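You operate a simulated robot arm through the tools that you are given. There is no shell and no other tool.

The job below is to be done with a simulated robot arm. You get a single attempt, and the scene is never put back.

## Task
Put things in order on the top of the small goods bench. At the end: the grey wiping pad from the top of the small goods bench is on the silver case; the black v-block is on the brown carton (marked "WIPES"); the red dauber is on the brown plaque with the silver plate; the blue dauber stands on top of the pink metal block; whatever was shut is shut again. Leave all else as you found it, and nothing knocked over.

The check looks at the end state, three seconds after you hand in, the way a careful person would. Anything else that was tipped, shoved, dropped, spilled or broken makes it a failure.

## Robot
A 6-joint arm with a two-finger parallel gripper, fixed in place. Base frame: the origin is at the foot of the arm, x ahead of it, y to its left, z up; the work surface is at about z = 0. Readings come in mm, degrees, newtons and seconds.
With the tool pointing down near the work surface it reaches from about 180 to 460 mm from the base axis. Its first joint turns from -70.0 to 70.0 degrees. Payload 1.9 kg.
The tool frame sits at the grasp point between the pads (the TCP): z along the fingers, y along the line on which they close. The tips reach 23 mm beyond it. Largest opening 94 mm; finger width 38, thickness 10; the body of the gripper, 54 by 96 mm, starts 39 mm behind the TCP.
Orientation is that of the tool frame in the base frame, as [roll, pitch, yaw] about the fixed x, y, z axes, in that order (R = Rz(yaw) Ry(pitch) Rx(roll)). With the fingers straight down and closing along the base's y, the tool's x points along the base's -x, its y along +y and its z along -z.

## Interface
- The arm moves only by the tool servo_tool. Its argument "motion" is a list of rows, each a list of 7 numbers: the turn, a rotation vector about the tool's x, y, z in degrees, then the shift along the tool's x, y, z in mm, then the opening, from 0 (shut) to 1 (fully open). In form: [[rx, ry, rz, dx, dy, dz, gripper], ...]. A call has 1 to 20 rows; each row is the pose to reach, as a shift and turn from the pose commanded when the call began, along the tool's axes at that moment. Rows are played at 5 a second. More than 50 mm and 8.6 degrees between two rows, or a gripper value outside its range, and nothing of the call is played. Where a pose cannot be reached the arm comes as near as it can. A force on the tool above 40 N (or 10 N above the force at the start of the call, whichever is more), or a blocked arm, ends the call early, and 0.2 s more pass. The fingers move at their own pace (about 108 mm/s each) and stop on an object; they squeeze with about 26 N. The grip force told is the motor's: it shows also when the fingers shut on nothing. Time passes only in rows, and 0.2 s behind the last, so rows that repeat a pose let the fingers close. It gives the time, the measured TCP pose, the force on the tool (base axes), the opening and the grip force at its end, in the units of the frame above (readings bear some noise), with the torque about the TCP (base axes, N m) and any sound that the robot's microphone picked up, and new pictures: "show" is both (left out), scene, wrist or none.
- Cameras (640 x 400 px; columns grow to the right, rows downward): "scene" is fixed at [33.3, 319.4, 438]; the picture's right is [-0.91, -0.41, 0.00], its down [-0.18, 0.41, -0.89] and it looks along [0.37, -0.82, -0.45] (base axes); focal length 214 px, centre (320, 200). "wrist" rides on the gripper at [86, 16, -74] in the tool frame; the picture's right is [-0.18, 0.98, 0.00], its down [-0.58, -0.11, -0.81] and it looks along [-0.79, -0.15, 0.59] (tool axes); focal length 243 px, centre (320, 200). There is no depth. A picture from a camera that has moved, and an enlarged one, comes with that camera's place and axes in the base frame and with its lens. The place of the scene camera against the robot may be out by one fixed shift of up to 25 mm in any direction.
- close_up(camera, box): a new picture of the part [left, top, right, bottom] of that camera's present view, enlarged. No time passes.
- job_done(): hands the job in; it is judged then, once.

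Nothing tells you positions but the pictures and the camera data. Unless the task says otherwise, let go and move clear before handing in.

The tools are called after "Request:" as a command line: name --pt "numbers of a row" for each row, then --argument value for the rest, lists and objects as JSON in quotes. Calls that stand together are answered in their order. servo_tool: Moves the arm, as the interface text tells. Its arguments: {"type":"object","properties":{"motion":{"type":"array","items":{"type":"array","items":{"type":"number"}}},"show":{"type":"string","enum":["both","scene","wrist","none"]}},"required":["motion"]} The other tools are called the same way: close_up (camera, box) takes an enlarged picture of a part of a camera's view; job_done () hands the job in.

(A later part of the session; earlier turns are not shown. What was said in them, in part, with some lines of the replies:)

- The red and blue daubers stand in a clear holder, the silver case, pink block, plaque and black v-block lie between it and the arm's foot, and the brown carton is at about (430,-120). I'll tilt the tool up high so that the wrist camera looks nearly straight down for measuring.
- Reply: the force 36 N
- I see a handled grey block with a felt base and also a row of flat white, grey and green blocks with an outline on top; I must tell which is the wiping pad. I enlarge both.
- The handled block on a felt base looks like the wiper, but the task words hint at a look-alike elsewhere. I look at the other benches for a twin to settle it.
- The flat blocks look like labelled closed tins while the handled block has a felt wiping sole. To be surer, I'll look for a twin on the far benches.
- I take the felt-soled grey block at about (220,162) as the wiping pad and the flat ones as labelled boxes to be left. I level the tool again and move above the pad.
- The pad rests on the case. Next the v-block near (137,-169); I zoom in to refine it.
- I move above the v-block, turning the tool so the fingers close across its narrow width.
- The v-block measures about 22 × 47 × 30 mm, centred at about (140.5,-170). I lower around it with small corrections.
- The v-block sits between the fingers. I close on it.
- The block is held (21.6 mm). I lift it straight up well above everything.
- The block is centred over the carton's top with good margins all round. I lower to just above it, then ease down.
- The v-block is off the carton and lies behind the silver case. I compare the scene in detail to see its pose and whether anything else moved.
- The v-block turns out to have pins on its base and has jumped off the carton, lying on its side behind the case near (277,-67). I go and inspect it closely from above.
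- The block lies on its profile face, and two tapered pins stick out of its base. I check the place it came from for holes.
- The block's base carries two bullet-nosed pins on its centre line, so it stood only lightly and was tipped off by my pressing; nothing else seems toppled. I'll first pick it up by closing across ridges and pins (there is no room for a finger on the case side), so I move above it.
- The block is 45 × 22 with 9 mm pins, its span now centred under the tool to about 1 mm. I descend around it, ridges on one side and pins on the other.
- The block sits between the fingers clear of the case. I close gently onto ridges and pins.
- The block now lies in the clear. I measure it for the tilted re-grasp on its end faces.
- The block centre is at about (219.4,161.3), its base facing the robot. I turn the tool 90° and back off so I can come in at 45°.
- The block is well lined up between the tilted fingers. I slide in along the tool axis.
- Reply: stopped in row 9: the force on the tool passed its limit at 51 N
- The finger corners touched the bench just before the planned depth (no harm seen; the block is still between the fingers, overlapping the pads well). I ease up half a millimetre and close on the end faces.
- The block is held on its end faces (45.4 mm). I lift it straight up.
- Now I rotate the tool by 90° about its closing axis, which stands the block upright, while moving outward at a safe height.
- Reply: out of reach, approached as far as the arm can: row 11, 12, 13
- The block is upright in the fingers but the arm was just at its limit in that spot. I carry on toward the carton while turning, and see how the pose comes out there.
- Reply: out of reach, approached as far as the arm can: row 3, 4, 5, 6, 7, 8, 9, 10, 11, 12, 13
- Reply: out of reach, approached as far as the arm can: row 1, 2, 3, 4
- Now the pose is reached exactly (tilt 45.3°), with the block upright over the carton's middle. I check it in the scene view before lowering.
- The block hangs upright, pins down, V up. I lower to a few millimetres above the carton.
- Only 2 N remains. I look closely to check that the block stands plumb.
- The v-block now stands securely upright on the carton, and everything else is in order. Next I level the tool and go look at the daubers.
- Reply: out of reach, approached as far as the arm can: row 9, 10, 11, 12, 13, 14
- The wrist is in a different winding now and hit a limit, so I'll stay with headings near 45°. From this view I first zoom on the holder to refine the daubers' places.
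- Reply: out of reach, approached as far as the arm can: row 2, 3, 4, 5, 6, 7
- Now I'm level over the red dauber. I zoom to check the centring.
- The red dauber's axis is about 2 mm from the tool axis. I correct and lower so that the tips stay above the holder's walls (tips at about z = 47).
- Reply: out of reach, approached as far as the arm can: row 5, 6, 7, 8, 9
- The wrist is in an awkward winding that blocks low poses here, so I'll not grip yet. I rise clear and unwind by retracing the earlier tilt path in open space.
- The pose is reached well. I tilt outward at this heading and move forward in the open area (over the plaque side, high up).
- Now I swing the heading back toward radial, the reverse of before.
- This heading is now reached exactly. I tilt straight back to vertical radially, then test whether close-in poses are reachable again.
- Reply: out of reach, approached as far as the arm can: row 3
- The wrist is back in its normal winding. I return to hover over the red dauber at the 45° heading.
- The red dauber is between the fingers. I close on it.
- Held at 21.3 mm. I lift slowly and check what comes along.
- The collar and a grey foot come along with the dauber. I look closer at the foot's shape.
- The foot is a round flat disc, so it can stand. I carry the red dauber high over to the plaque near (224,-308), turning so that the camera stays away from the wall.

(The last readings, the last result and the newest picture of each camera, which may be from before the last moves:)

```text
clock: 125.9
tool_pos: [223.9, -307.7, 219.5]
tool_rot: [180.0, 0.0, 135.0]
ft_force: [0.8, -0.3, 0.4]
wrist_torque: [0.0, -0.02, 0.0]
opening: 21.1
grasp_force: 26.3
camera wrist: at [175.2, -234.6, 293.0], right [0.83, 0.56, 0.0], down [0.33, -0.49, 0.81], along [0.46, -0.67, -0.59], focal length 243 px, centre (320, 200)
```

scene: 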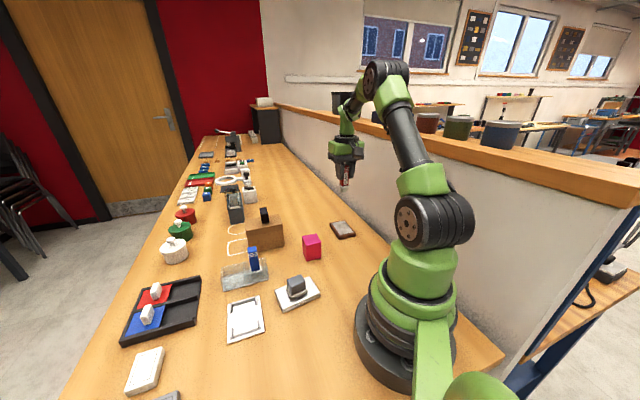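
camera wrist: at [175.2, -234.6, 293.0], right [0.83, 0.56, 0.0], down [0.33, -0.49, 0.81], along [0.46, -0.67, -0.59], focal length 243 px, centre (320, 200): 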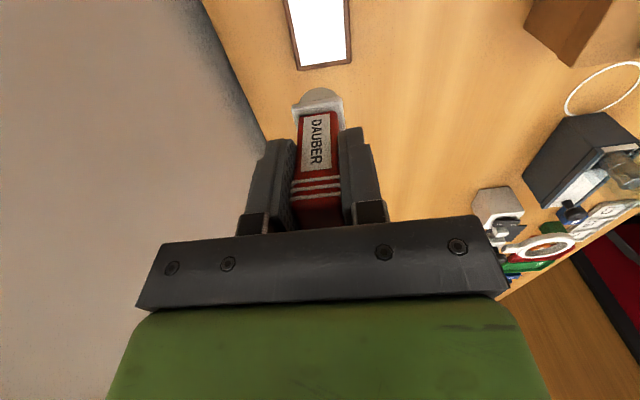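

I lower the red dauber toward the plaque.

Request:
servo_tool --pt "0 0 0 0 0 5 0" --pt "0 0 0 0 0 16 0" --pt "0 0 0 0 0 32 0" --pt "0 0 0 0 0 50 0" --pt "0 0 0 0 0 68 0" --pt "0 0 0 0 0 86 0" --pt "0 0 0 0 0 102 0" --pt "0 0 0 0 0 114 0" --pt "0 0 0 0 0 121 0" --pt "0 0 0 0 0 124 0" --pt "0 0 0 0 0 124 0"

Request:
close_up --camera "scene" --box '[310, 190, 380, 250]'

Request:
close_up --camera "wrist" --box '[240, 40, 400, 180]'

```text
clock: 128.3
tool_pos: [224.0, -306.8, 96.4]
tool_rot: [179.9, -0.1, 135.0]
ft_force: [-0.7, -0.7, -0.2]
wrist_torque: [-0.03, -0.01, 0.0]
opening: 21.2
grasp_force: 26.2
camera wrist: at [175.4, -234.9, 168.0], right [0.82, 0.57, 0.0], down [0.33, -0.49, 0.81], along [0.46, -0.66, -0.59], focal length 243 px, centre (320, 200)
```

scene: 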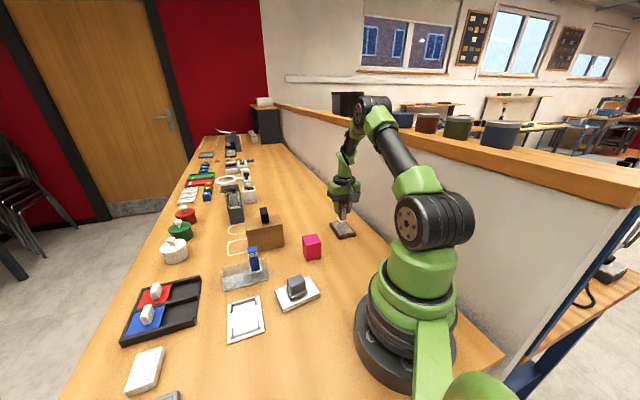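
wrist: 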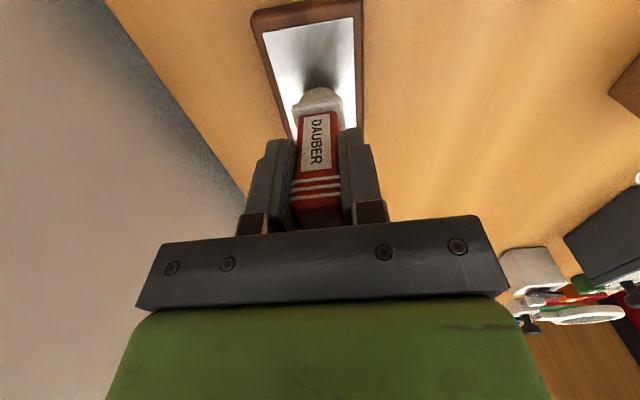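

```text
6.67 times, centred on (345, 220) of scene
camera zoom: at [33.3, 319.4, 438.0], right [-0.91, -0.41, 0.0], down [-0.18, 0.41, -0.89], along [0.37, -0.82, -0.45], focal length 1430 px, centre (153, 67)
```

zoom: 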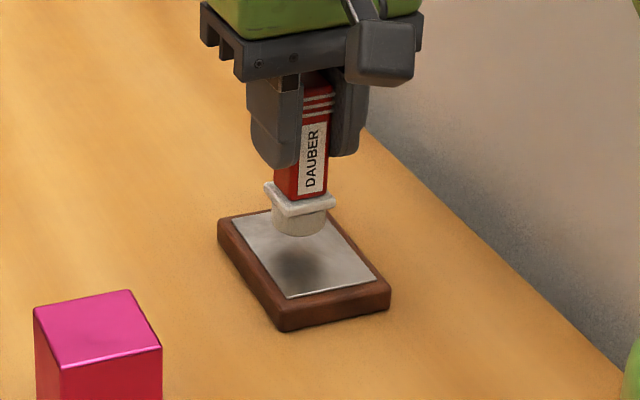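

```text
2.86 times, centred on (320, 110) of wrist
camera zoom: at [175.4, -234.9, 168.0], right [0.82, 0.57, 0.0], down [0.33, -0.49, 0.81], along [0.46, -0.66, -0.59], focal length 693 px, centre (320, 457)
```

zoom: 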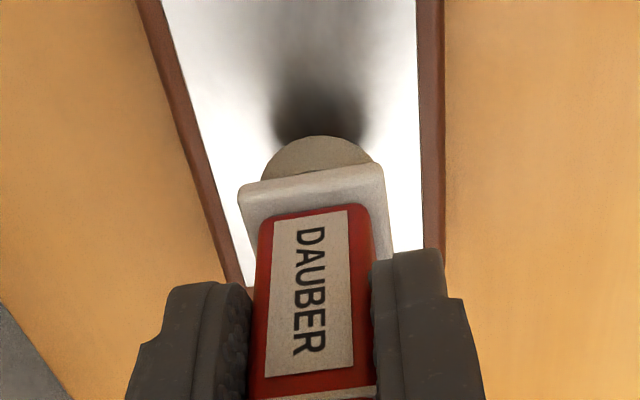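

It hovers centred over the silver plate. I ease it down in small steps.

Request:
servo_tool --pt "0 0 0 0 0 3 0" --pt "0 0 0 0 0 6 0" --pt "0 0 0 0 0 8 0" --pt "0 0 0 0 0 9 0" --pt "0 0 0 0 0 10 0" --pt "0 0 0 0 0 10.5 0" --pt "0 0 0 0 0 10.5 0" --show "none"

Request:
servo_tool --pt "0 0 0 0 0 0.5 0" --pt "0 0 0 0 0 1 0" --pt "0 0 0 0 0 1.5 0" --pt "0 0 0 0 0 1.5 0" --show "none"

```text
clock: 129.9
tool_pos: [224.6, -307.6, 83.8]
tool_rot: [179.9, 0.0, 135.0]
ft_force: [-0.2, -0.2, 0.4]
wrist_torque: [-0.02, 0.0, -0.02]
opening: 21.1
grasp_force: 26.5
```

```text
clock: 130.9
tool_pos: [223.8, -308.0, 82.8]
tool_rot: [179.9, 0.0, 135.0]
ft_force: [0.7, 0.0, -0.5]
wrist_torque: [0.0, 0.02, -0.03]
opening: 20.9
grasp_force: 26.1
```

No contact yet; I continue in half-millimetre steps.

Request:
servo_tool --pt "0 0 0 0 0 0.5 0" --pt "0 0 0 0 0 1 0" --pt "0 0 0 0 0 1.5 0" --pt "0 0 0 0 0 1.5 0" --show "none"

Request:
close_up --camera "scene" --box '[325, 205, 365, 240]'

```text
clock: 131.9
tool_pos: [224.9, -308.3, 82.0]
tool_rot: [180.0, 0.2, 135.1]
ft_force: [-1.2, 2.7, 16.9]
wrist_torque: [0.15, 0.09, 0.02]
opening: 21.3
grasp_force: 25.5
```

```text
11.43 times, centred on (345, 222) of scene
camera zoom: at [33.2, 319.5, 438.0], right [-0.91, -0.41, 0.0], down [-0.18, 0.41, -0.89], along [0.37, -0.82, -0.45], focal length 2451 px, centre (34, -57)
```

zoom: 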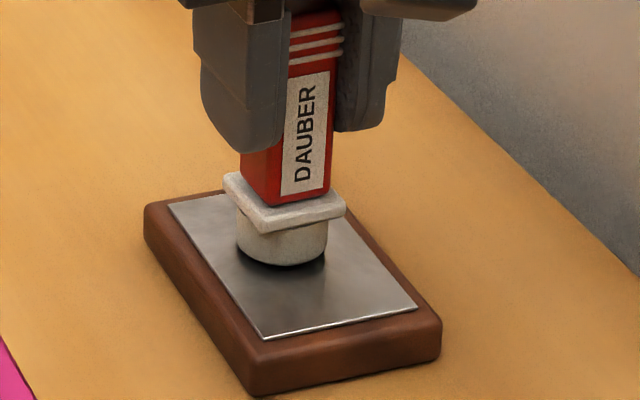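

Contact (17 N), the flat round foot is on the plate. I relieve the load before releasing.

Request:
servo_tool --pt "0 0 0 0 0 -0.2 0" --pt "0 0 0 0 0 -0.4 0" --pt "0 0 0 0 0 -0.6 0" --pt "0 0 0 0 0 -0.6 0" --show "none"

```text
clock: 132.9
tool_pos: [224.5, -308.7, 82.5]
tool_rot: [180.0, -0.1, 135.0]
ft_force: [0.3, 0.0, 3.1]
wrist_torque: [-0.02, -0.03, 0.01]
opening: 21.6
grasp_force: 25.9
```

Only 3 N left. I open gradually.

Request:
servo_tool --pt "0 0 0 0 0 -0.1 0.2" --pt "0 0 0 0 0 -0.1 0.228" --pt "0 0 0 0 0 -0.1 0.24" --pt "0 0 0 0 0 -0.1 0.255" --pt "0 0 0 0 0 -0.1 0.28" --pt "0 0 0 0 0 -0.1 0.32" --pt "0 0 0 0 0 -0.1 0.4" --pt "0 0 0 0 0 -0.1 0.48"

Request:
close_up --camera "scene" --box '[325, 195, 365, 240]'

```text
clock: 134.7
tool_pos: [223.4, -308.2, 83.5]
tool_rot: [179.9, -0.1, 135.1]
ft_force: [-0.4, -0.3, 0.0]
wrist_torque: [0.01, -0.01, 0.01]
opening: 45.2
grasp_force: 0.0
camera wrist: at [175.1, -236.2, 156.3], right [0.82, 0.57, 0.0], down [0.33, -0.49, 0.81], along [0.46, -0.66, -0.59], focal length 243 px, centre (320, 200)
```

scene: 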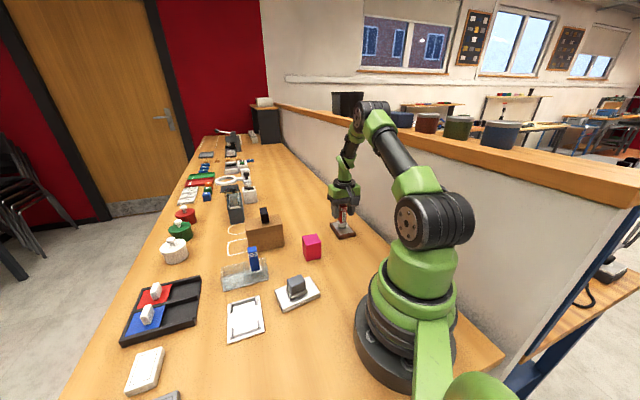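
wrist: 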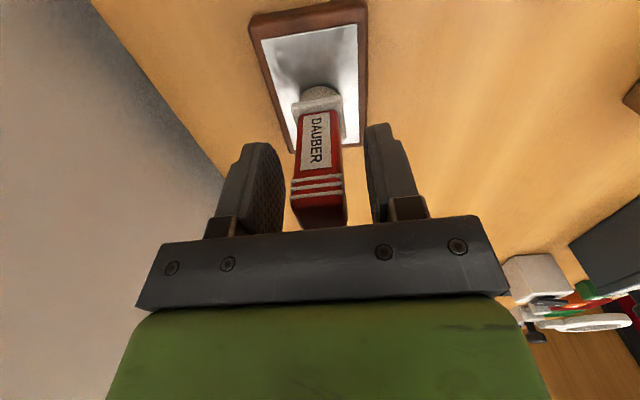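

```text
8.89 times, centred on (345, 218) of scene
camera zoom: at [33.3, 319.4, 438.0], right [-0.91, -0.41, 0.0], down [-0.18, 0.41, -0.89], along [0.37, -0.82, -0.45], focal length 1906 px, centre (98, 44)
```

zoom: 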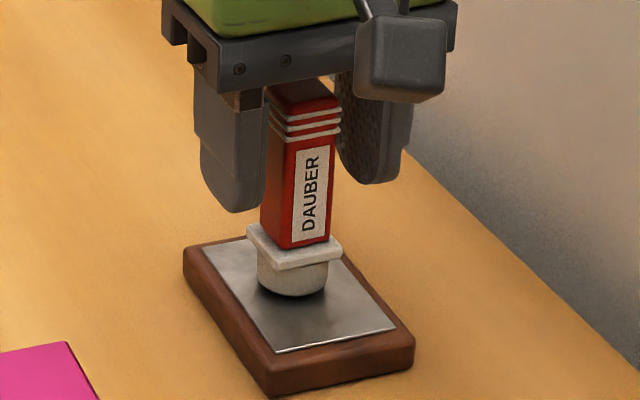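

It stands by itself on the plate. I rise straight up.

Request:
servo_tool --pt "0 0 0 0 0 -1 0.5" --pt "0 0 0 0 0 -5 0.55" --pt "0 0 0 0 0 -13 0.55" --pt "0 0 0 0 0 -25 0.55" --pt "0 0 0 0 0 -40 0.55" --pt "0 0 0 0 0 -58 0.55" --pt "0 0 0 0 0 -78 0.55" --pt "0 0 0 0 0 -98 0.55" --pt "0 0 0 0 0 -116 0.55" --pt "0 0 0 0 0 -128 0.55" --pt "0 0 0 0 0 -132 0.55" --pt "0 0 0 0 0 -132 0.55"

Request:
close_up --camera "scene" --box '[325, 195, 365, 240]'

```text
clock: 137.3
tool_pos: [222.4, -309.0, 214.8]
tool_rot: [179.9, 0.0, 135.0]
ft_force: [-0.5, -0.8, -0.8]
wrist_torque: [-0.01, 0.02, 0.02]
opening: 51.7
grasp_force: 0.1
camera wrist: at [173.2, -236.0, 287.7], right [0.82, 0.57, 0.0], down [0.33, -0.49, 0.81], along [0.46, -0.66, -0.59], focal length 243 px, centre (320, 200)
```

scene: 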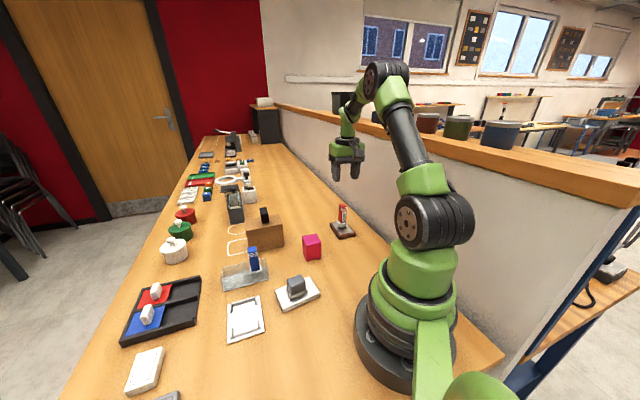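
wrist: 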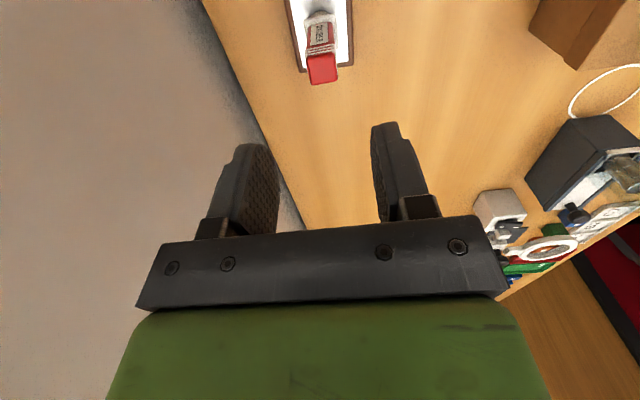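

```text
8.89 times, centred on (345, 218) of scene
camera zoom: at [33.3, 319.4, 438.0], right [-0.91, -0.41, 0.0], down [-0.18, 0.41, -0.89], along [0.37, -0.82, -0.45], focal length 1906 px, centre (98, 44)
```

zoom: 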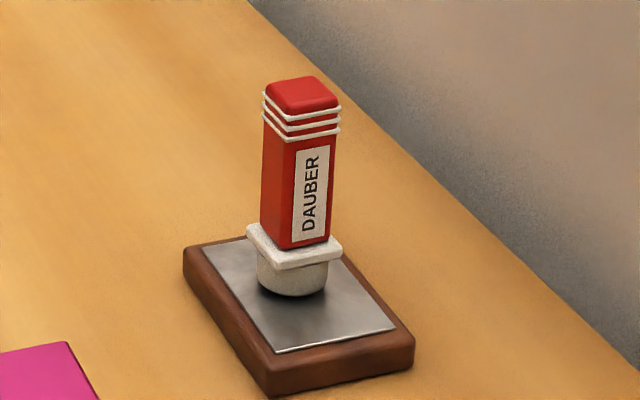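

The red dauber stands well on the plaque. Now I go to the blue dauber, staying high.

Request:
servo_tool --pt "0 0 -0.9 1.1 3 0 0.6" --pt "0 0 -3.6 4.3 12.1 0 0.6" --pt "0 0 -8.1 9.7 27.2 0 0.6" --pt "0 0 -13.5 16.1 45.4 0 0.6" --pt "0 0 -18.9 22.6 63.5 0 0.6" --pt "0 0 -24.3 29 81.7 0 0.6" --pt "0 0 -29.7 35.5 99.9 0 0.6" --pt "0 0 -35.1 41.9 118 0 0.6" --pt "0 0 -40.5 48.4 136.2 0 0.6" --pt "0 0 -45.9 54.8 154.3 0 0.6" --pt "0 0 -51.3 61.3 172.5 0 0.6" --pt "0 0 -56.7 67.7 190.6 0 0.6" --pt "0 0 -62.1 74.2 208.8 0 0.6" --pt "0 0 -67.5 80.6 227 0 0.6" --pt "0 0 -72.9 87.1 245.1 0 0.6" --pt "0 0 -78.3 93.5 263.3 0 0.6" --pt "0 0 -83.7 100 281.4 0 0.6" --pt "0 0 -88.2 105.4 296.5 0 0.6" --pt "0 0 -90 107.5 302.6 0 0.6" --pt "0 0 -90 107.5 302.6 0 0.6"

Request:
servo_tool --pt "0 0 0 0 0 4 0.6" --pt "0 0 0 0 0 14 0.6" --pt "0 0 0 0 0 28 0.6" --pt "0 0 0 0 0 44 0.6" --pt "0 0 0 0 0 56 0.6" --pt "0 0 0 0 0 62 0.6" --pt "0 0 0 0 0 64 0.6" --pt "0 0 0 0 0 64 0.6"

Request:
close_up --camera "wrist" --box '[260, 0, 380, 135]'

```text
clock: 141.5
tool_pos: [359.7, -18.2, 213.9]
tool_rot: [-180.0, 0.1, -134.9]
ft_force: [0.3, -0.2, -0.7]
wrist_torque: [-0.01, -0.01, 0.0]
opening: 56.6
grasp_force: 0.0
camera wrist: at [288.1, -67.4, 288.4], right [-0.57, 0.82, 0.0], down [0.49, 0.33, 0.81], along [0.67, 0.46, -0.59], focal length 243 px, centre (320, 200)
```

scene: 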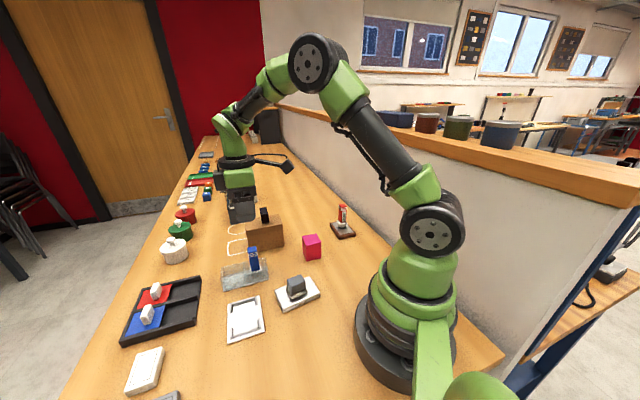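
wrist: 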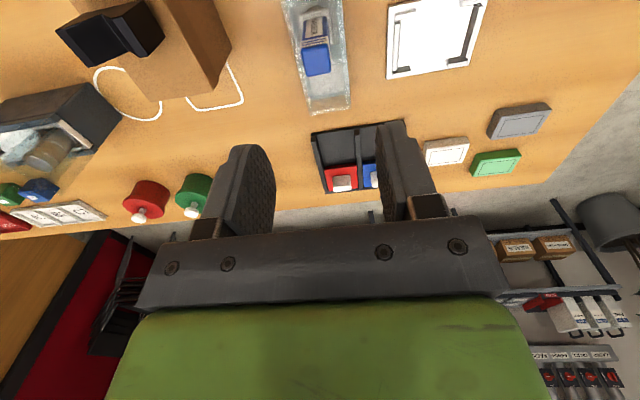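

```text
clock: 143.3
tool_pos: [362.3, -19.9, 150.7]
tool_rot: [-180.0, 0.1, -135.0]
ft_force: [0.6, 0.2, 0.4]
wrist_torque: [0.03, 0.01, 0.02]
opening: 56.5
grasp_force: 0.0
camera wrist: at [290.7, -69.0, 224.3], right [-0.57, 0.82, 0.0], down [0.49, 0.33, 0.81], along [0.67, 0.46, -0.59], focal length 243 px, centre (320, 200)
```

scene: 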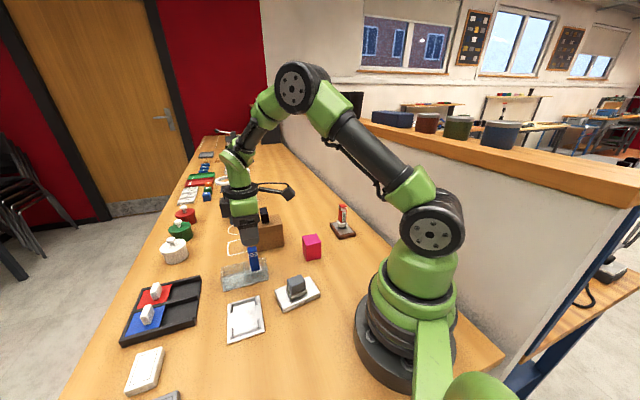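
wrist: 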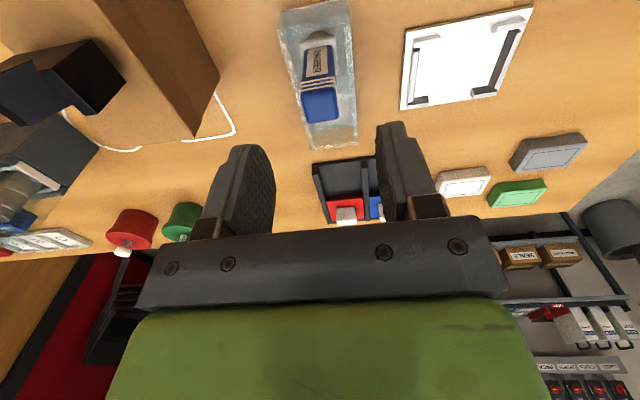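

```text
2.96 times, centred on (320, 68) of wrist
camera zoom: at [290.7, -69.0, 224.3], right [-0.57, 0.82, 0.0], down [0.49, 0.33, 0.81], along [0.67, 0.46, -0.59], focal length 719 px, centre (320, 593)
```

zoom: 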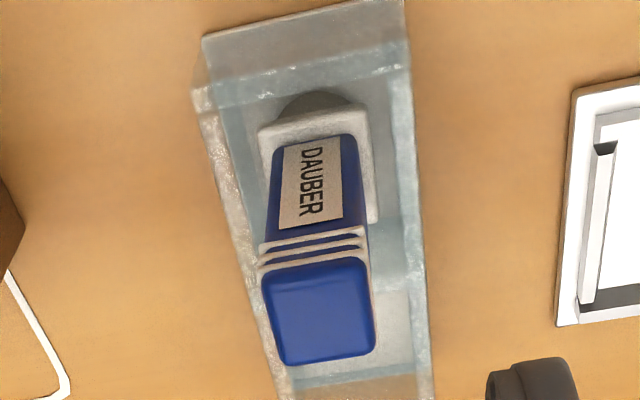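

The blue dauber is centred. I descend to the same grip height as before.

Request:
servo_tool --pt "0 0 0 0.6 0 5 0.6" --pt "0 0 0 1.2 0.1 15 0.6" --pt "0 0 0 1.9 0.2 28 0.6" --pt "0 0 0 1.9 0.2 42 0.55" --pt "0 0 0 1.9 0.2 56 0.5" --pt "0 0 0 1.9 0.2 68 0.5" --pt "0 0 0 1.9 0.2 76 0.5" --pt "0 0 0 1.9 0.2 80 0.5" --pt "0 0 0 1.9 0.2 80 0.5" --show "wrist"

```text
clock: 145.3
tool_pos: [360.1, -19.7, 70.5]
tool_rot: [-180.0, 0.1, -135.0]
ft_force: [-0.3, -0.1, -0.1]
wrist_torque: [0.0, -0.01, 0.01]
opening: 46.8
grasp_force: 0.1
camera wrist: at [288.8, -69.4, 143.2], right [-0.57, 0.82, 0.0], down [0.49, 0.33, 0.81], along [0.67, 0.46, -0.59], focal length 243 px, centre (320, 200)
```

wrist: 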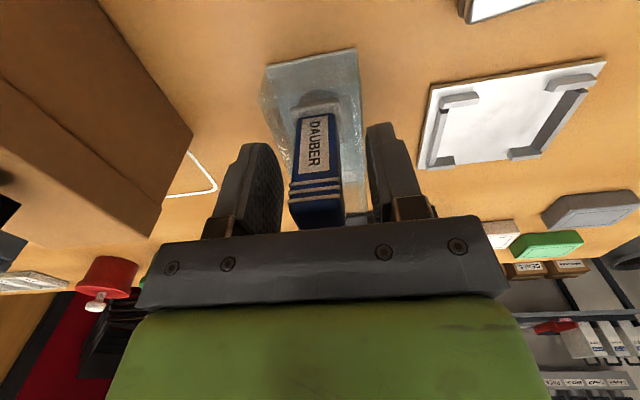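

Request:
servo_tool --pt "0 0 0 0 -1 0 0.45" --pt "0 0 0 0 -1 0 0.38" --pt "0 0 0 0 -1 0 0.32" --pt "0 0 0 0 -1 0 0.27" --pt "0 0 0 0 -1 0 0.24" --pt "0 0 0 0 -1 0 0.15" --pt "0 0 0 0 -1 0 0" --pt "0 0 0 0 -1 0 0" --show "wrist"

```text
clock: 147.1
tool_pos: [361.0, -20.5, 70.5]
tool_rot: [180.0, 0.1, -134.9]
ft_force: [0.0, 0.3, 0.6]
wrist_torque: [-0.03, -0.02, -0.01]
opening: 21.2
grasp_force: 26.3
camera wrist: at [289.1, -69.8, 143.4], right [-0.57, 0.82, 0.0], down [0.49, 0.33, 0.81], along [0.67, 0.46, -0.59], focal length 243 px, centre (320, 200)
```

wrist: 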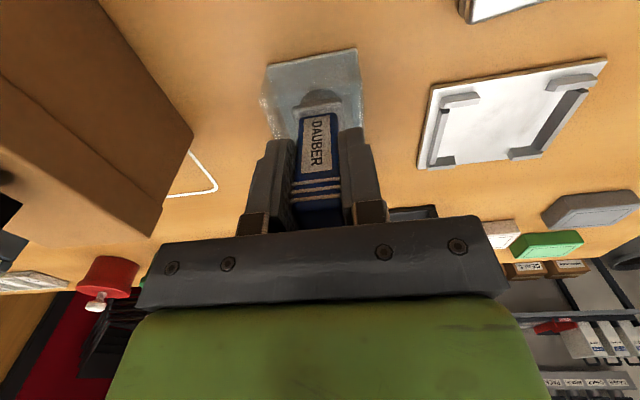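

Blue is held. I lift straight up, slowly at first.

Request:
servo_tool --pt "0 0 0 0 0 -2 0" --pt "0 0 0 0 0 -7 0" --pt "0 0 0 0 0 -15 0" --pt "0 0 0 0 0 -26 0" --pt "0 0 0 0 0 -40 0" --pt "0 0 0 0 0 -58 0" --pt "0 0 0 0 0 -78 0" --pt "0 0 0 0 0 -98 0" --pt "0 0 0 0 0 -118 0" --pt "0 0 0 0 0 -136 0" --pt "0 0 0 0 0 -147 0" --pt "0 0 0 0 0 -150 0" --pt "0 0 0 0 0 -150 0"

Request:
close_up --camera "scene" --box '[190, 180, 290, 300]'

```text
clock: 149.9
tool_pos: [358.8, -20.3, 220.7]
tool_rot: [-180.0, 0.1, -135.0]
ft_force: [0.1, 0.7, 0.0]
wrist_torque: [0.0, 0.01, 0.01]
opening: 20.8
grasp_force: 26.4
camera wrist: at [287.1, -69.3, 294.2], right [-0.57, 0.82, 0.0], down [0.49, 0.33, 0.81], along [0.67, 0.46, -0.59], focal length 243 px, centre (320, 200)
```

scene: 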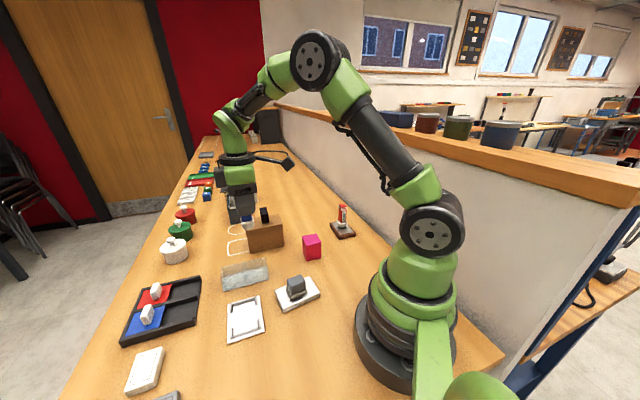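
wrist: 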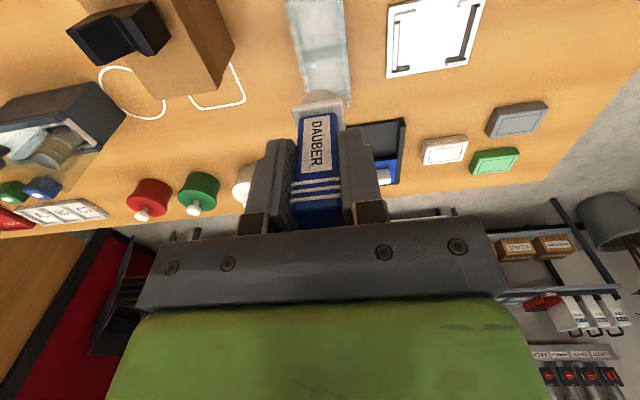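

```text
3.33 times, centred on (240, 240) of scene
camera zoom: at [33.3, 319.4, 438.0], right [-0.91, -0.41, 0.0], down [-0.18, 0.41, -0.89], along [0.37, -0.82, -0.45], focal length 715 px, centre (587, 67)
```

zoom: 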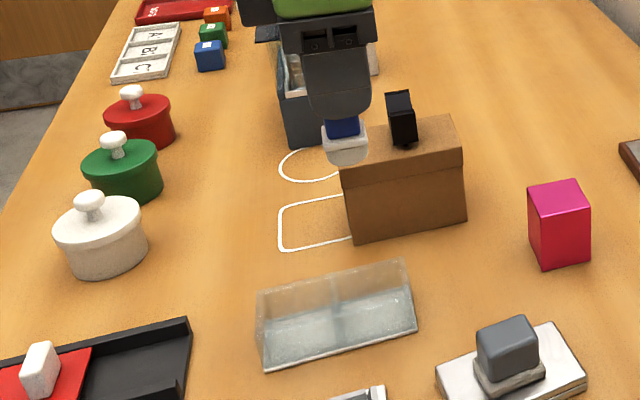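

I carry the blue dauber to above the pink block at about (266,-153).

Request:
servo_tool --pt "0 0 1.8 3.2 -0.6 0 0" --pt "0 0 6.3 11.2 -2 0 0" --pt "0 0 12.6 22.5 -3.9 0 0" --pt "0 0 19.8 35.3 -6.2 0 0" --pt "0 0 27 48.1 -8.4 0 0" --pt "0 0 34.6 61.8 -10.8 0 0" --pt "0 0 42.3 75.4 -13.2 0 0" --pt "0 0 50 89 -15.6 0 0" --pt "0 0 57.6 102.7 -18 0 0" --pt "0 0 65.2 116.3 -20.4 0 0" --pt "0 0 72.9 129.9 -22.8 0 0" --pt "0 0 80.1 142.8 -25 0 0" --pt "0 0 85.5 152.4 -26.7 0 0" --pt "0 0 89.1 158.8 -27.8 0 0" --pt "0 0 90 160.4 -28.1 0 0" --pt "0 0 90 160.4 -28.1 0 0"

Request:
close_up --camera "wrist" --box '[240, 0, 400, 180]'

```text
clock: 153.3
tool_pos: [267.9, -154.2, 220.1]
tool_rot: [179.9, 0.0, 135.0]
ft_force: [0.5, 1.0, -0.2]
wrist_torque: [0.01, -0.01, -0.01]
opening: 21.4
grasp_force: 25.5
camera wrist: at [218.2, -81.4, 293.2], right [0.83, 0.57, 0.0], down [0.33, -0.49, 0.81], along [0.46, -0.67, -0.59], focal length 243 px, centre (320, 200)
```

scene: 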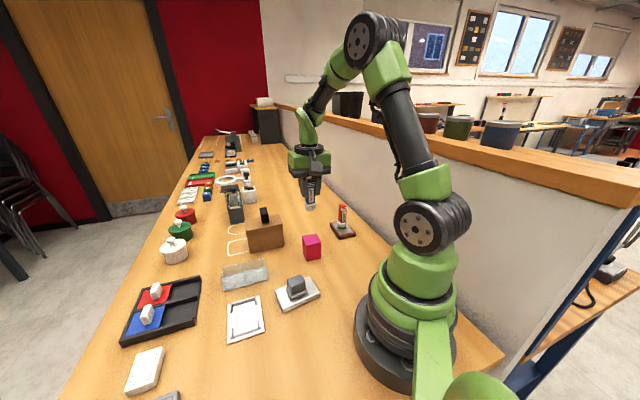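
wrist: 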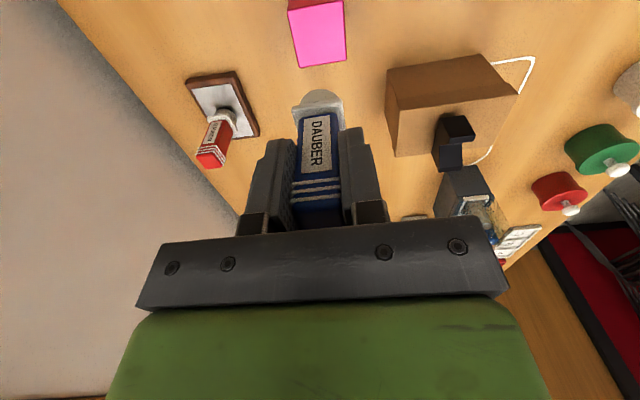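

```text
2.22 times, centred on (320, 90) of wrist
camera zoom: at [218.2, -81.4, 293.2], right [0.83, 0.57, 0.0], down [0.33, -0.49, 0.81], along [0.46, -0.67, -0.59], focal length 539 px, centre (320, 444)
```

zoom: 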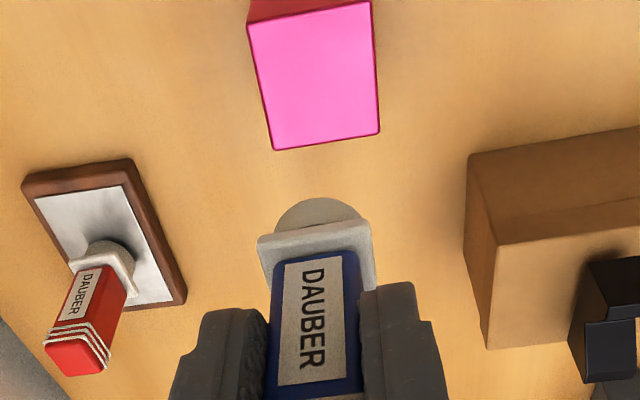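

The block's centre is within 1 mm of the tool axis. I lower to just above it.

Request:
servo_tool --pt "0 0 0 0 -0.3 4 0" --pt "0 0 0 0 -0.8 14 0" --pt "0 0 0 0.1 -0.8 28 0" --pt "0 0 0 0.1 -0.8 44 0" --pt "0 0 0 0.1 -0.8 60 0" --pt "0 0 0 0.1 -0.8 74 0" --pt "0 0 0 0.1 -0.8 84 0" --pt "0 0 0 0.1 -0.8 90 0" --pt "0 0 0 0.1 -0.8 92 0" --pt "0 0 0 0.1 -0.8 92 0"

Request:
close_up --camera "scene" --box '[280, 190, 360, 270]'

Request:
close_up --camera "wrist" --box '[240, 30, 400, 200]'

```text
clock: 155.5
tool_pos: [265.4, -154.6, 128.7]
tool_rot: [-180.0, 0.0, 135.0]
ft_force: [-0.8, 0.7, 0.0]
wrist_torque: [-0.03, 0.01, 0.0]
opening: 21.2
grasp_force: 26.0
camera wrist: at [216.5, -81.7, 201.5], right [0.82, 0.57, 0.0], down [0.33, -0.49, 0.81], along [0.46, -0.66, -0.59], focal length 243 px, centre (320, 200)
```

scene: 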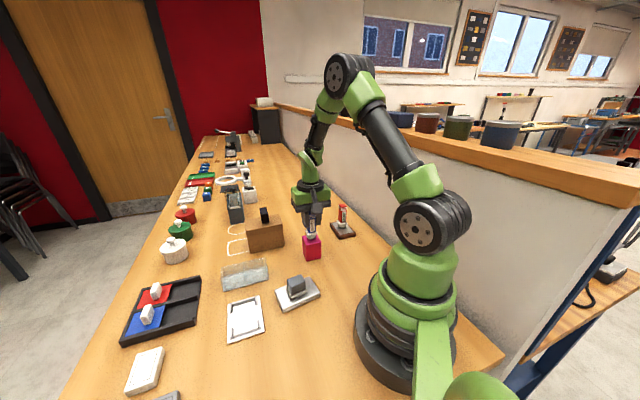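
wrist: 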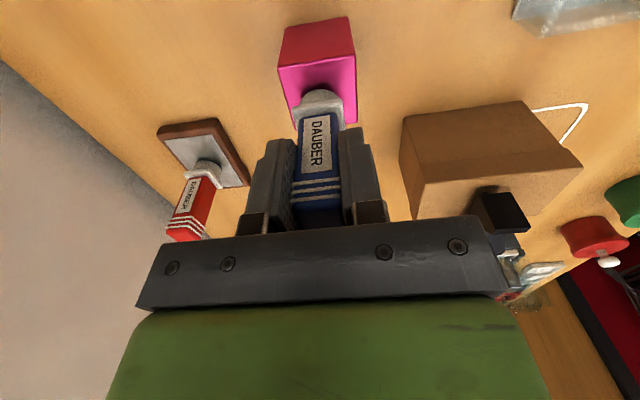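

```text
5.00 times, centred on (320, 230) of scene
camera zoom: at [33.3, 319.4, 438.0], right [-0.91, -0.41, 0.0], down [-0.18, 0.41, -0.89], along [0.37, -0.82, -0.45], focal length 1072 px, centre (320, 50)
```

zoom: 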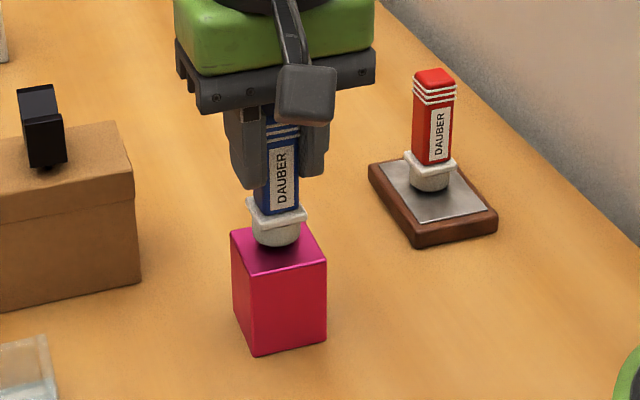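

```text
2.35 times, centred on (320, 115) of wrist
camera zoom: at [216.5, -81.7, 201.5], right [0.82, 0.57, 0.0], down [0.33, -0.49, 0.81], along [0.46, -0.66, -0.59], focal length 571 px, centre (320, 400)
```

zoom: 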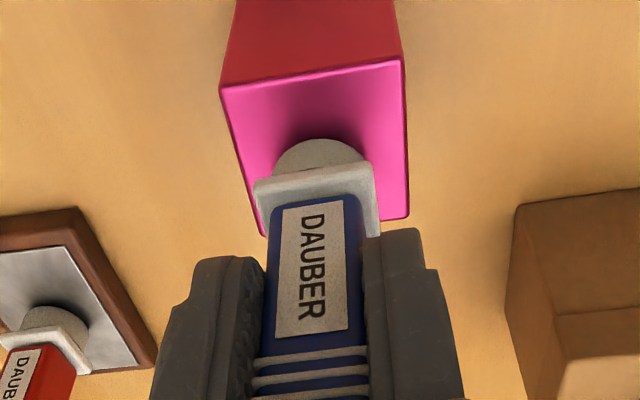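

It's well centred. I ease down until contact.

Request:
servo_tool --pt "0 0 0 0 0 2 0" --pt "0 0 0 0 0 4 0" --pt "0 0 0 0 0 5 0" --pt "0 0 0 0 0 6 0" --pt "0 0 0 0 0 6.5 0" --pt "0 0 0 0 0 6.5 0" --show "none"

Request:
servo_tool --pt "0 0 0 0 0 0.5 0" --pt "0 0 0 0 0 1 0" --pt "0 0 0 0 0 1 0" --show "none"

```text
clock: 156.9
tool_pos: [267.4, -153.3, 121.2]
tool_rot: [179.9, 0.1, 135.1]
ft_force: [-3.4, -4.7, 19.4]
wrist_torque: [-0.31, 0.14, -0.03]
opening: 21.0
grasp_force: 25.8
```

```text
clock: 157.7
tool_pos: [266.9, -153.7, 121.0]
tool_rot: [179.9, 0.0, 135.2]
ft_force: [0.5, -5.3, 17.9]
wrist_torque: [-0.34, -0.12, 0.03]
opening: 21.2
grasp_force: 25.8
```

Contact came a little earlier (about 18 N now). I back off in small steps to unload.

Request:
servo_tool --pt "0 0 0 0 0 -0.3 0" --pt "0 0 0 0 0 -0.6 0" --pt "0 0 0 0 0 -0.6 0" --show "wrist"

Request:
close_up --camera "scene" --box '[290, 200, 340, 270]'

```text
clock: 158.5
tool_pos: [266.6, -151.5, 122.7]
tool_rot: [180.0, -0.1, 135.0]
ft_force: [-0.3, -0.2, 0.0]
wrist_torque: [0.03, -0.02, 0.01]
opening: 21.4
grasp_force: 26.0
camera wrist: at [217.5, -79.9, 194.7], right [0.82, 0.57, 0.0], down [0.34, -0.49, 0.8], along [0.46, -0.66, -0.59], focal length 243 px, centre (320, 200)
```

wrist: 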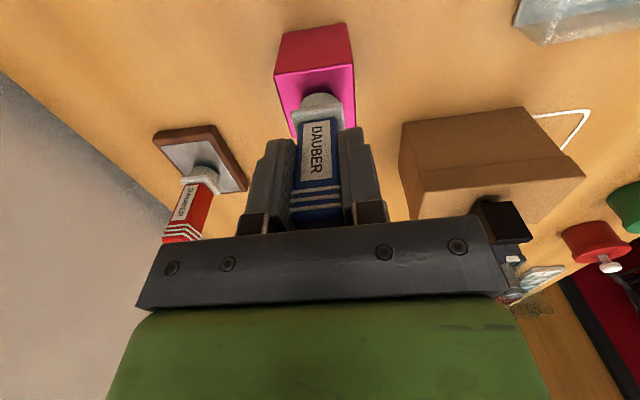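

```text
5.71 times, centred on (315, 235) of scene
camera zoom: at [33.3, 319.4, 438.0], right [-0.91, -0.41, 0.0], down [-0.18, 0.41, -0.89], along [0.37, -0.82, -0.45], focal length 1226 px, centre (349, 0)
```

zoom: 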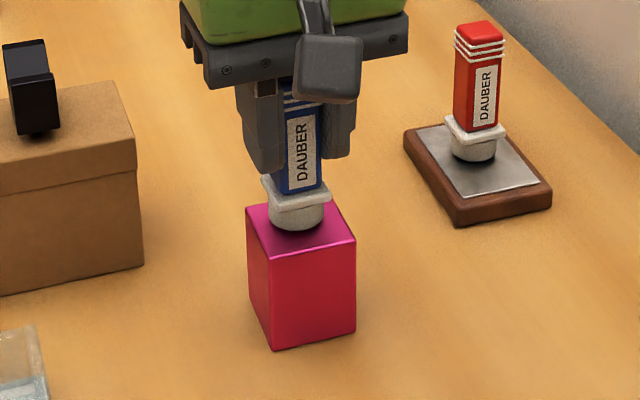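

Load is gone; the foot sits about central on the block. I creep down in 0.2 mm steps for a light touch.

Request:
servo_tool --pt "0 0 0 0 0 0.2 0" --pt "0 0 0 0 0 0.2 0" --show "none"

```text
clock: 159.1
tool_pos: [267.2, -153.2, 121.8]
tool_rot: [180.0, 0.0, 135.1]
ft_force: [0.2, 0.5, -0.4]
wrist_torque: [0.02, -0.02, 0.01]
opening: 21.2
grasp_force: 25.8
```

Request:
servo_tool --pt "0 0 0 0 0 0.2 0" --pt "0 0 0 0 0 0.2 0" --show "none"

```text
clock: 159.7
tool_pos: [267.9, -153.7, 121.0]
tool_rot: [179.9, 0.1, 135.1]
ft_force: [-2.1, 1.2, 9.9]
wrist_torque: [0.03, 0.14, -0.01]
opening: 21.3
grasp_force: 25.8
```

Request:
servo_tool --pt "0 0 0 0 0 -0.13 0" --pt "0 0 0 0 0 -0.13 0" --show "none"

```text
clock: 160.3
tool_pos: [268.1, -153.4, 121.7]
tool_rot: [179.9, -0.1, 135.0]
ft_force: [-1.2, 1.8, 5.0]
wrist_torque: [0.05, -0.02, 0.04]
opening: 21.5
grasp_force: 26.3
```

Request:
servo_tool --pt "0 0 0 0 0 -0.1 0" --pt "0 0 0 0 0 -0.1 0" --show "none"

```text
clock: 160.9
tool_pos: [267.5, -154.4, 121.4]
tool_rot: [179.8, 0.1, 135.1]
ft_force: [0.1, 0.1, -0.5]
wrist_torque: [-0.01, 0.01, -0.04]
opening: 21.1
grasp_force: 25.9
```

The load is essentially nil with the foot touching. I open gradually.

Request:
servo_tool --pt "0 0 0 0 0 0 0.2" --pt "0 0 0 0 0 0 0.228" --pt "0 0 0 0 0 0 0.24" --pt "0 0 0 0 0 0 0.255" --pt "0 0 0 0 0 0 0.28" --pt "0 0 0 0 0 0 0.32" --pt "0 0 0 0 0 0 0.4" --pt "0 0 0 0 0 0 0.48" --pt "0 0 0 0 0 0 0.52"

Request:
close_up --camera "scene" --box '[285, 190, 345, 270]'

```text
clock: 162.9
tool_pos: [267.0, -153.5, 121.3]
tool_rot: [179.8, 0.0, 135.1]
ft_force: [-0.1, 0.7, -0.1]
wrist_torque: [0.05, 0.0, 0.04]
opening: 49.1
grasp_force: 0.1
camera wrist: at [217.8, -81.5, 194.6], right [0.82, 0.57, 0.0], down [0.33, -0.49, 0.81], along [0.46, -0.66, -0.59], focal length 243 px, centre (320, 200)
```

scene: 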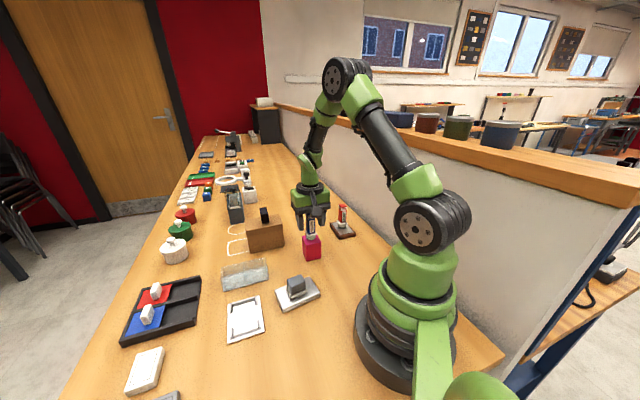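
wrist: 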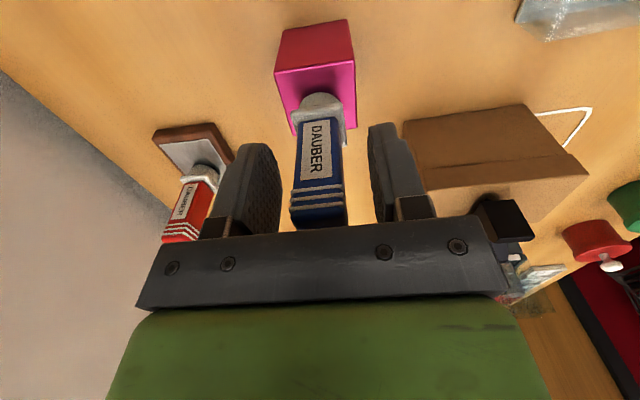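

```text
5.00 times, centred on (315, 230) of scene
camera zoom: at [33.3, 319.4, 438.0], right [-0.91, -0.41, 0.0], down [-0.18, 0.41, -0.89], along [0.37, -0.82, -0.45], focal length 1072 px, centre (345, 50)
```

zoom: 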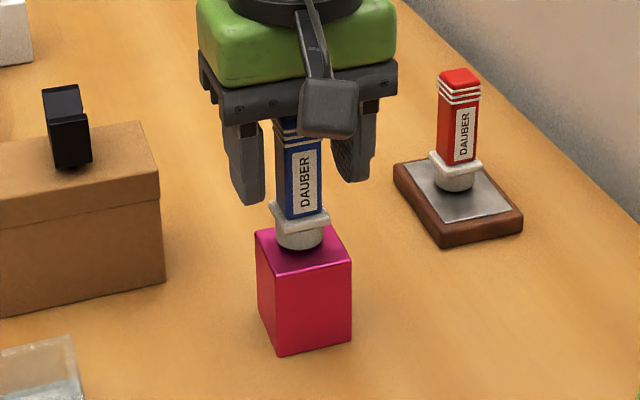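

The blue dauber stands on the pink block. I rise straight up clear of it.

Request:
servo_tool --pt "0 0 0 0 0 -1 0.54" --pt "0 0 0 0 0 -5 0.55" --pt "0 0 0 0 0 -12 0.55" --pt "0 0 0 0 0 -23 0.55" --pt "0 0 0 0 0 -37 0.55" --pt "0 0 0 0 0 -53 0.55" --pt "0 0 0 0 0 -71 0.55" --pt "0 0 0 0 0 -90 0.55" --pt "0 0 0 0 0 -108 0.55" --pt "0 0 0 0 0 -122 0.55" --pt "0 0 0 0 0 -128 0.55" --pt "0 0 0 0 0 -128 0.55"

Request:
close_up --camera "scene" --box '[285, 190, 365, 270]'

Request:
close_up --camera "scene" --box '[200, 190, 360, 330]'

Request:
close_up --camera "scene" --box '[100, 200, 380, 400]'

```text
clock: 165.5
tool_pos: [267.6, -154.5, 248.8]
tool_rot: [179.9, 0.0, 135.1]
ft_force: [0.2, -0.3, 0.0]
wrist_torque: [-0.02, 0.01, 0.0]
opening: 51.4
grasp_force: 0.0
camera wrist: at [218.9, -82.4, 322.4], right [0.82, 0.57, 0.0], down [0.33, -0.49, 0.81], along [0.46, -0.66, -0.59], focal length 243 px, centre (320, 200)
```

scene: 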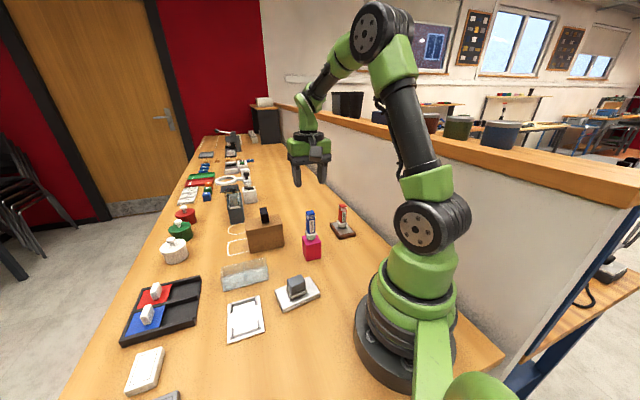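
wrist: 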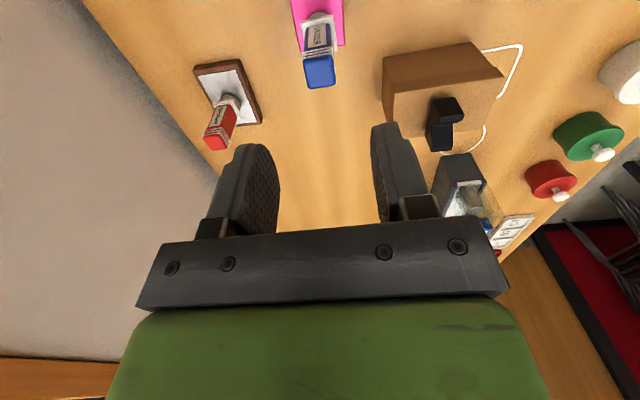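

```text
5.00 times, centred on (325, 230) of scene
camera zoom: at [33.3, 319.4, 438.0], right [-0.91, -0.41, 0.0], down [-0.18, 0.41, -0.89], along [0.37, -0.82, -0.45], focal length 1072 px, centre (295, 50)
```

zoom: 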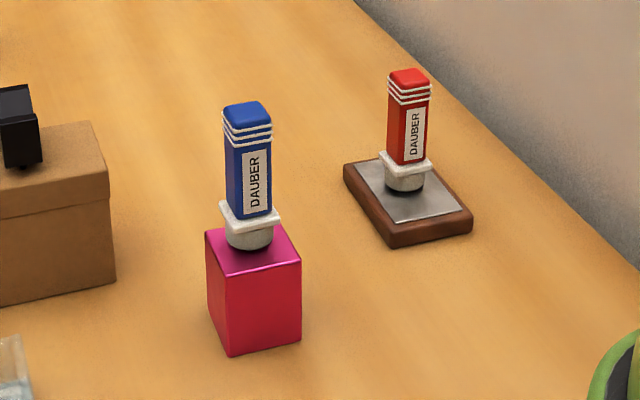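

```text
2.86 times, centred on (280, 260) of scene
camera zoom: at [33.3, 319.4, 438.0], right [-0.91, -0.41, 0.0], down [-0.18, 0.41, -0.89], along [0.37, -0.82, -0.45], focal length 613 px, centre (434, 29)
```

zoom: 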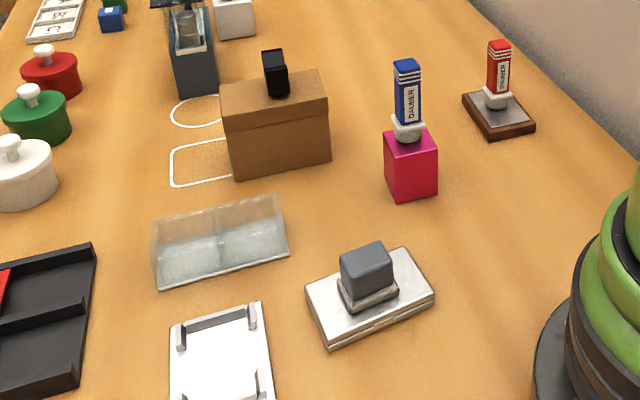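

```text
2.00 times, centred on (240, 300) of scene
camera zoom: at [33.3, 319.4, 438.0], right [-0.91, -0.41, 0.0], down [-0.18, 0.41, -0.89], along [0.37, -0.82, -0.45], focal length 429 px, centre (480, 0)
```

zoom: 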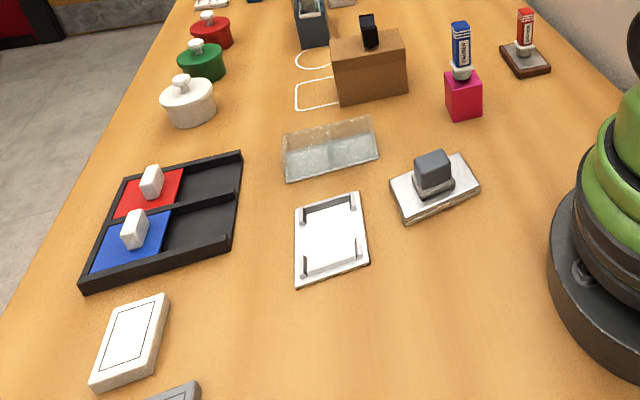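

All four items are in place. I raise the arm further clear and make a last close check of each item and of the case's lid.

Request:
servo_tool --pt "0 0 0 0 0 -5 0.6" --pt "0 0 0 0 0 -18 0.6" --pt "0 0 0 0 0 -34 0.6" --pt "0 0 0 0 0 -48 0.6" --pt "0 0 0 0 0 -56 0.6" --pt "0 0 0 0 0 -58 0.6" --pt "0 0 0 0 0 -58 0.6"

Request:
close_up --camera "scene" --box '[265, 265, 335, 325]'

Request:
close_up --camera "scene" --box '[230, 195, 300, 260]'

Request:
close_up --camera "scene" --box '[140, 110, 320, 260]'

Request:
close_up --camera "wrist" --box '[180, 0, 520, 180]'

```text
clock: 167.1
tool_pos: [265.8, -154.2, 308.4]
tool_rot: [179.9, 0.1, 135.1]
ft_force: [0.6, -0.1, 0.5]
wrist_torque: [0.01, 0.03, 0.03]
opening: 56.2
grasp_force: 0.0
camera wrist: at [217.0, -81.5, 381.4], right [0.82, 0.57, 0.0], down [0.33, -0.49, 0.81], along [0.46, -0.66, -0.59], focal length 243 px, centre (320, 200)
```

scene: 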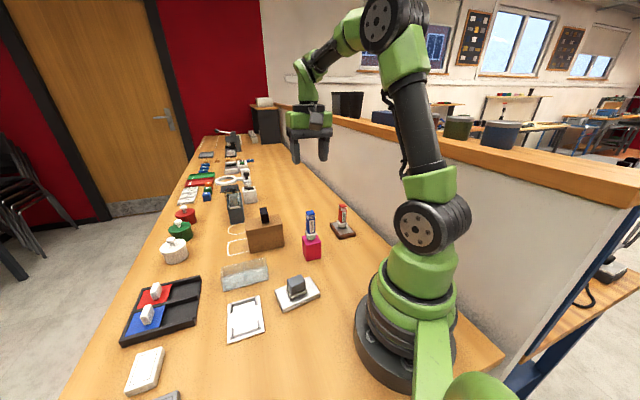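
wrist: 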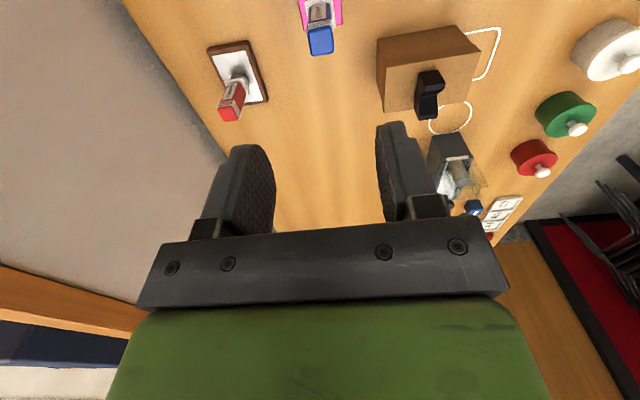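

```text
6.67 times, centred on (300, 295) of scene
camera zoom: at [33.3, 319.4, 438.0], right [-0.91, -0.41, 0.0], down [-0.18, 0.41, -0.89], along [0.37, -0.82, -0.45], focal length 1430 px, centre (453, -433)
```

zoom: 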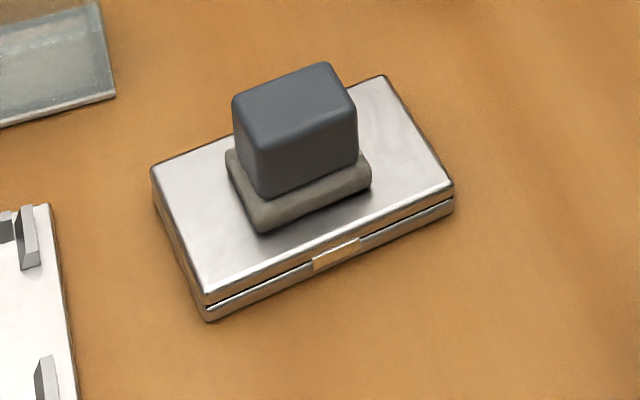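

```text
6.15 times, centred on (265, 228) of scene
camera zoom: at [33.3, 319.4, 438.0], right [-0.91, -0.41, 0.0], down [-0.18, 0.41, -0.89], along [0.37, -0.82, -0.45], focal length 1320 px, centre (658, 31)
```

zoom: 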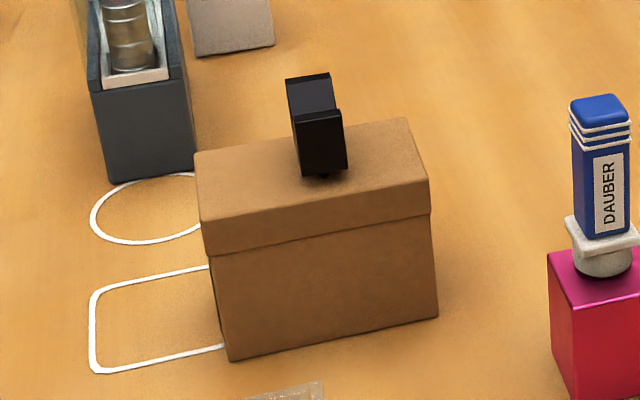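

```text
2.67 times, centred on (230, 185) of scene
camera zoom: at [33.3, 319.4, 438.0], right [-0.91, -0.41, 0.0], down [-0.18, 0.41, -0.89], along [0.37, -0.82, -0.45], focal length 572 px, centre (560, 240)
```

zoom: 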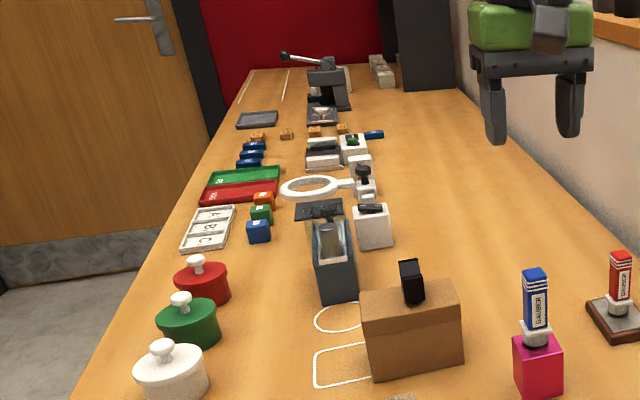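

```text
1.88 times, centred on (350, 90) of wrist
camera zoom: at [217.0, -81.5, 381.4], right [0.82, 0.57, 0.0], down [0.33, -0.49, 0.81], along [0.46, -0.66, -0.59], focal length 457 px, centre (264, 407)
```

zoom: 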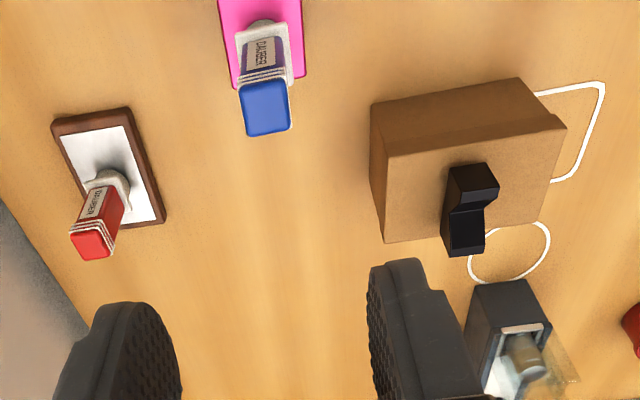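

The wiping pad lies on the silver case, which is still shut. The v-block stands on the brown carton, the red dauber stands on the plaque and the blue one on the pink block. The arm is clear, so I hand the job in.

Request:
job_done

```text
The job is handed in.
```

I handed the job in with all four items where you asked and the arm clear. The result of the check has not come back to me.

- **Wiping pad:** the grey handled block with the felt base lies on the silver case, and the case is still shut. A flat grey block with an outlined top was the other candidate. I took that one for a labelled box and left it alone.
- **V-block:** it stands upright on the brown carton. It rests on two small pins under its base, so it is not very steady. I never saw the "WIPES" marking clearly, but it is the only brown carton on the bench.
- **Red dauber:** it stands on the silver plate of the plaque.
- **Blue dauber:** it stands upright on the pink block, close to the centre.

**What went wrong:** the first time I put the v-block on the carton, it fell off and landed on its side behind the silver case. I picked it up and stood it on the carton again. The silver case now sits about 2–3 mm from where it started.

In the last close-ups nothing else looked moved or tipped. The clear dauber holder is empty and in its place.
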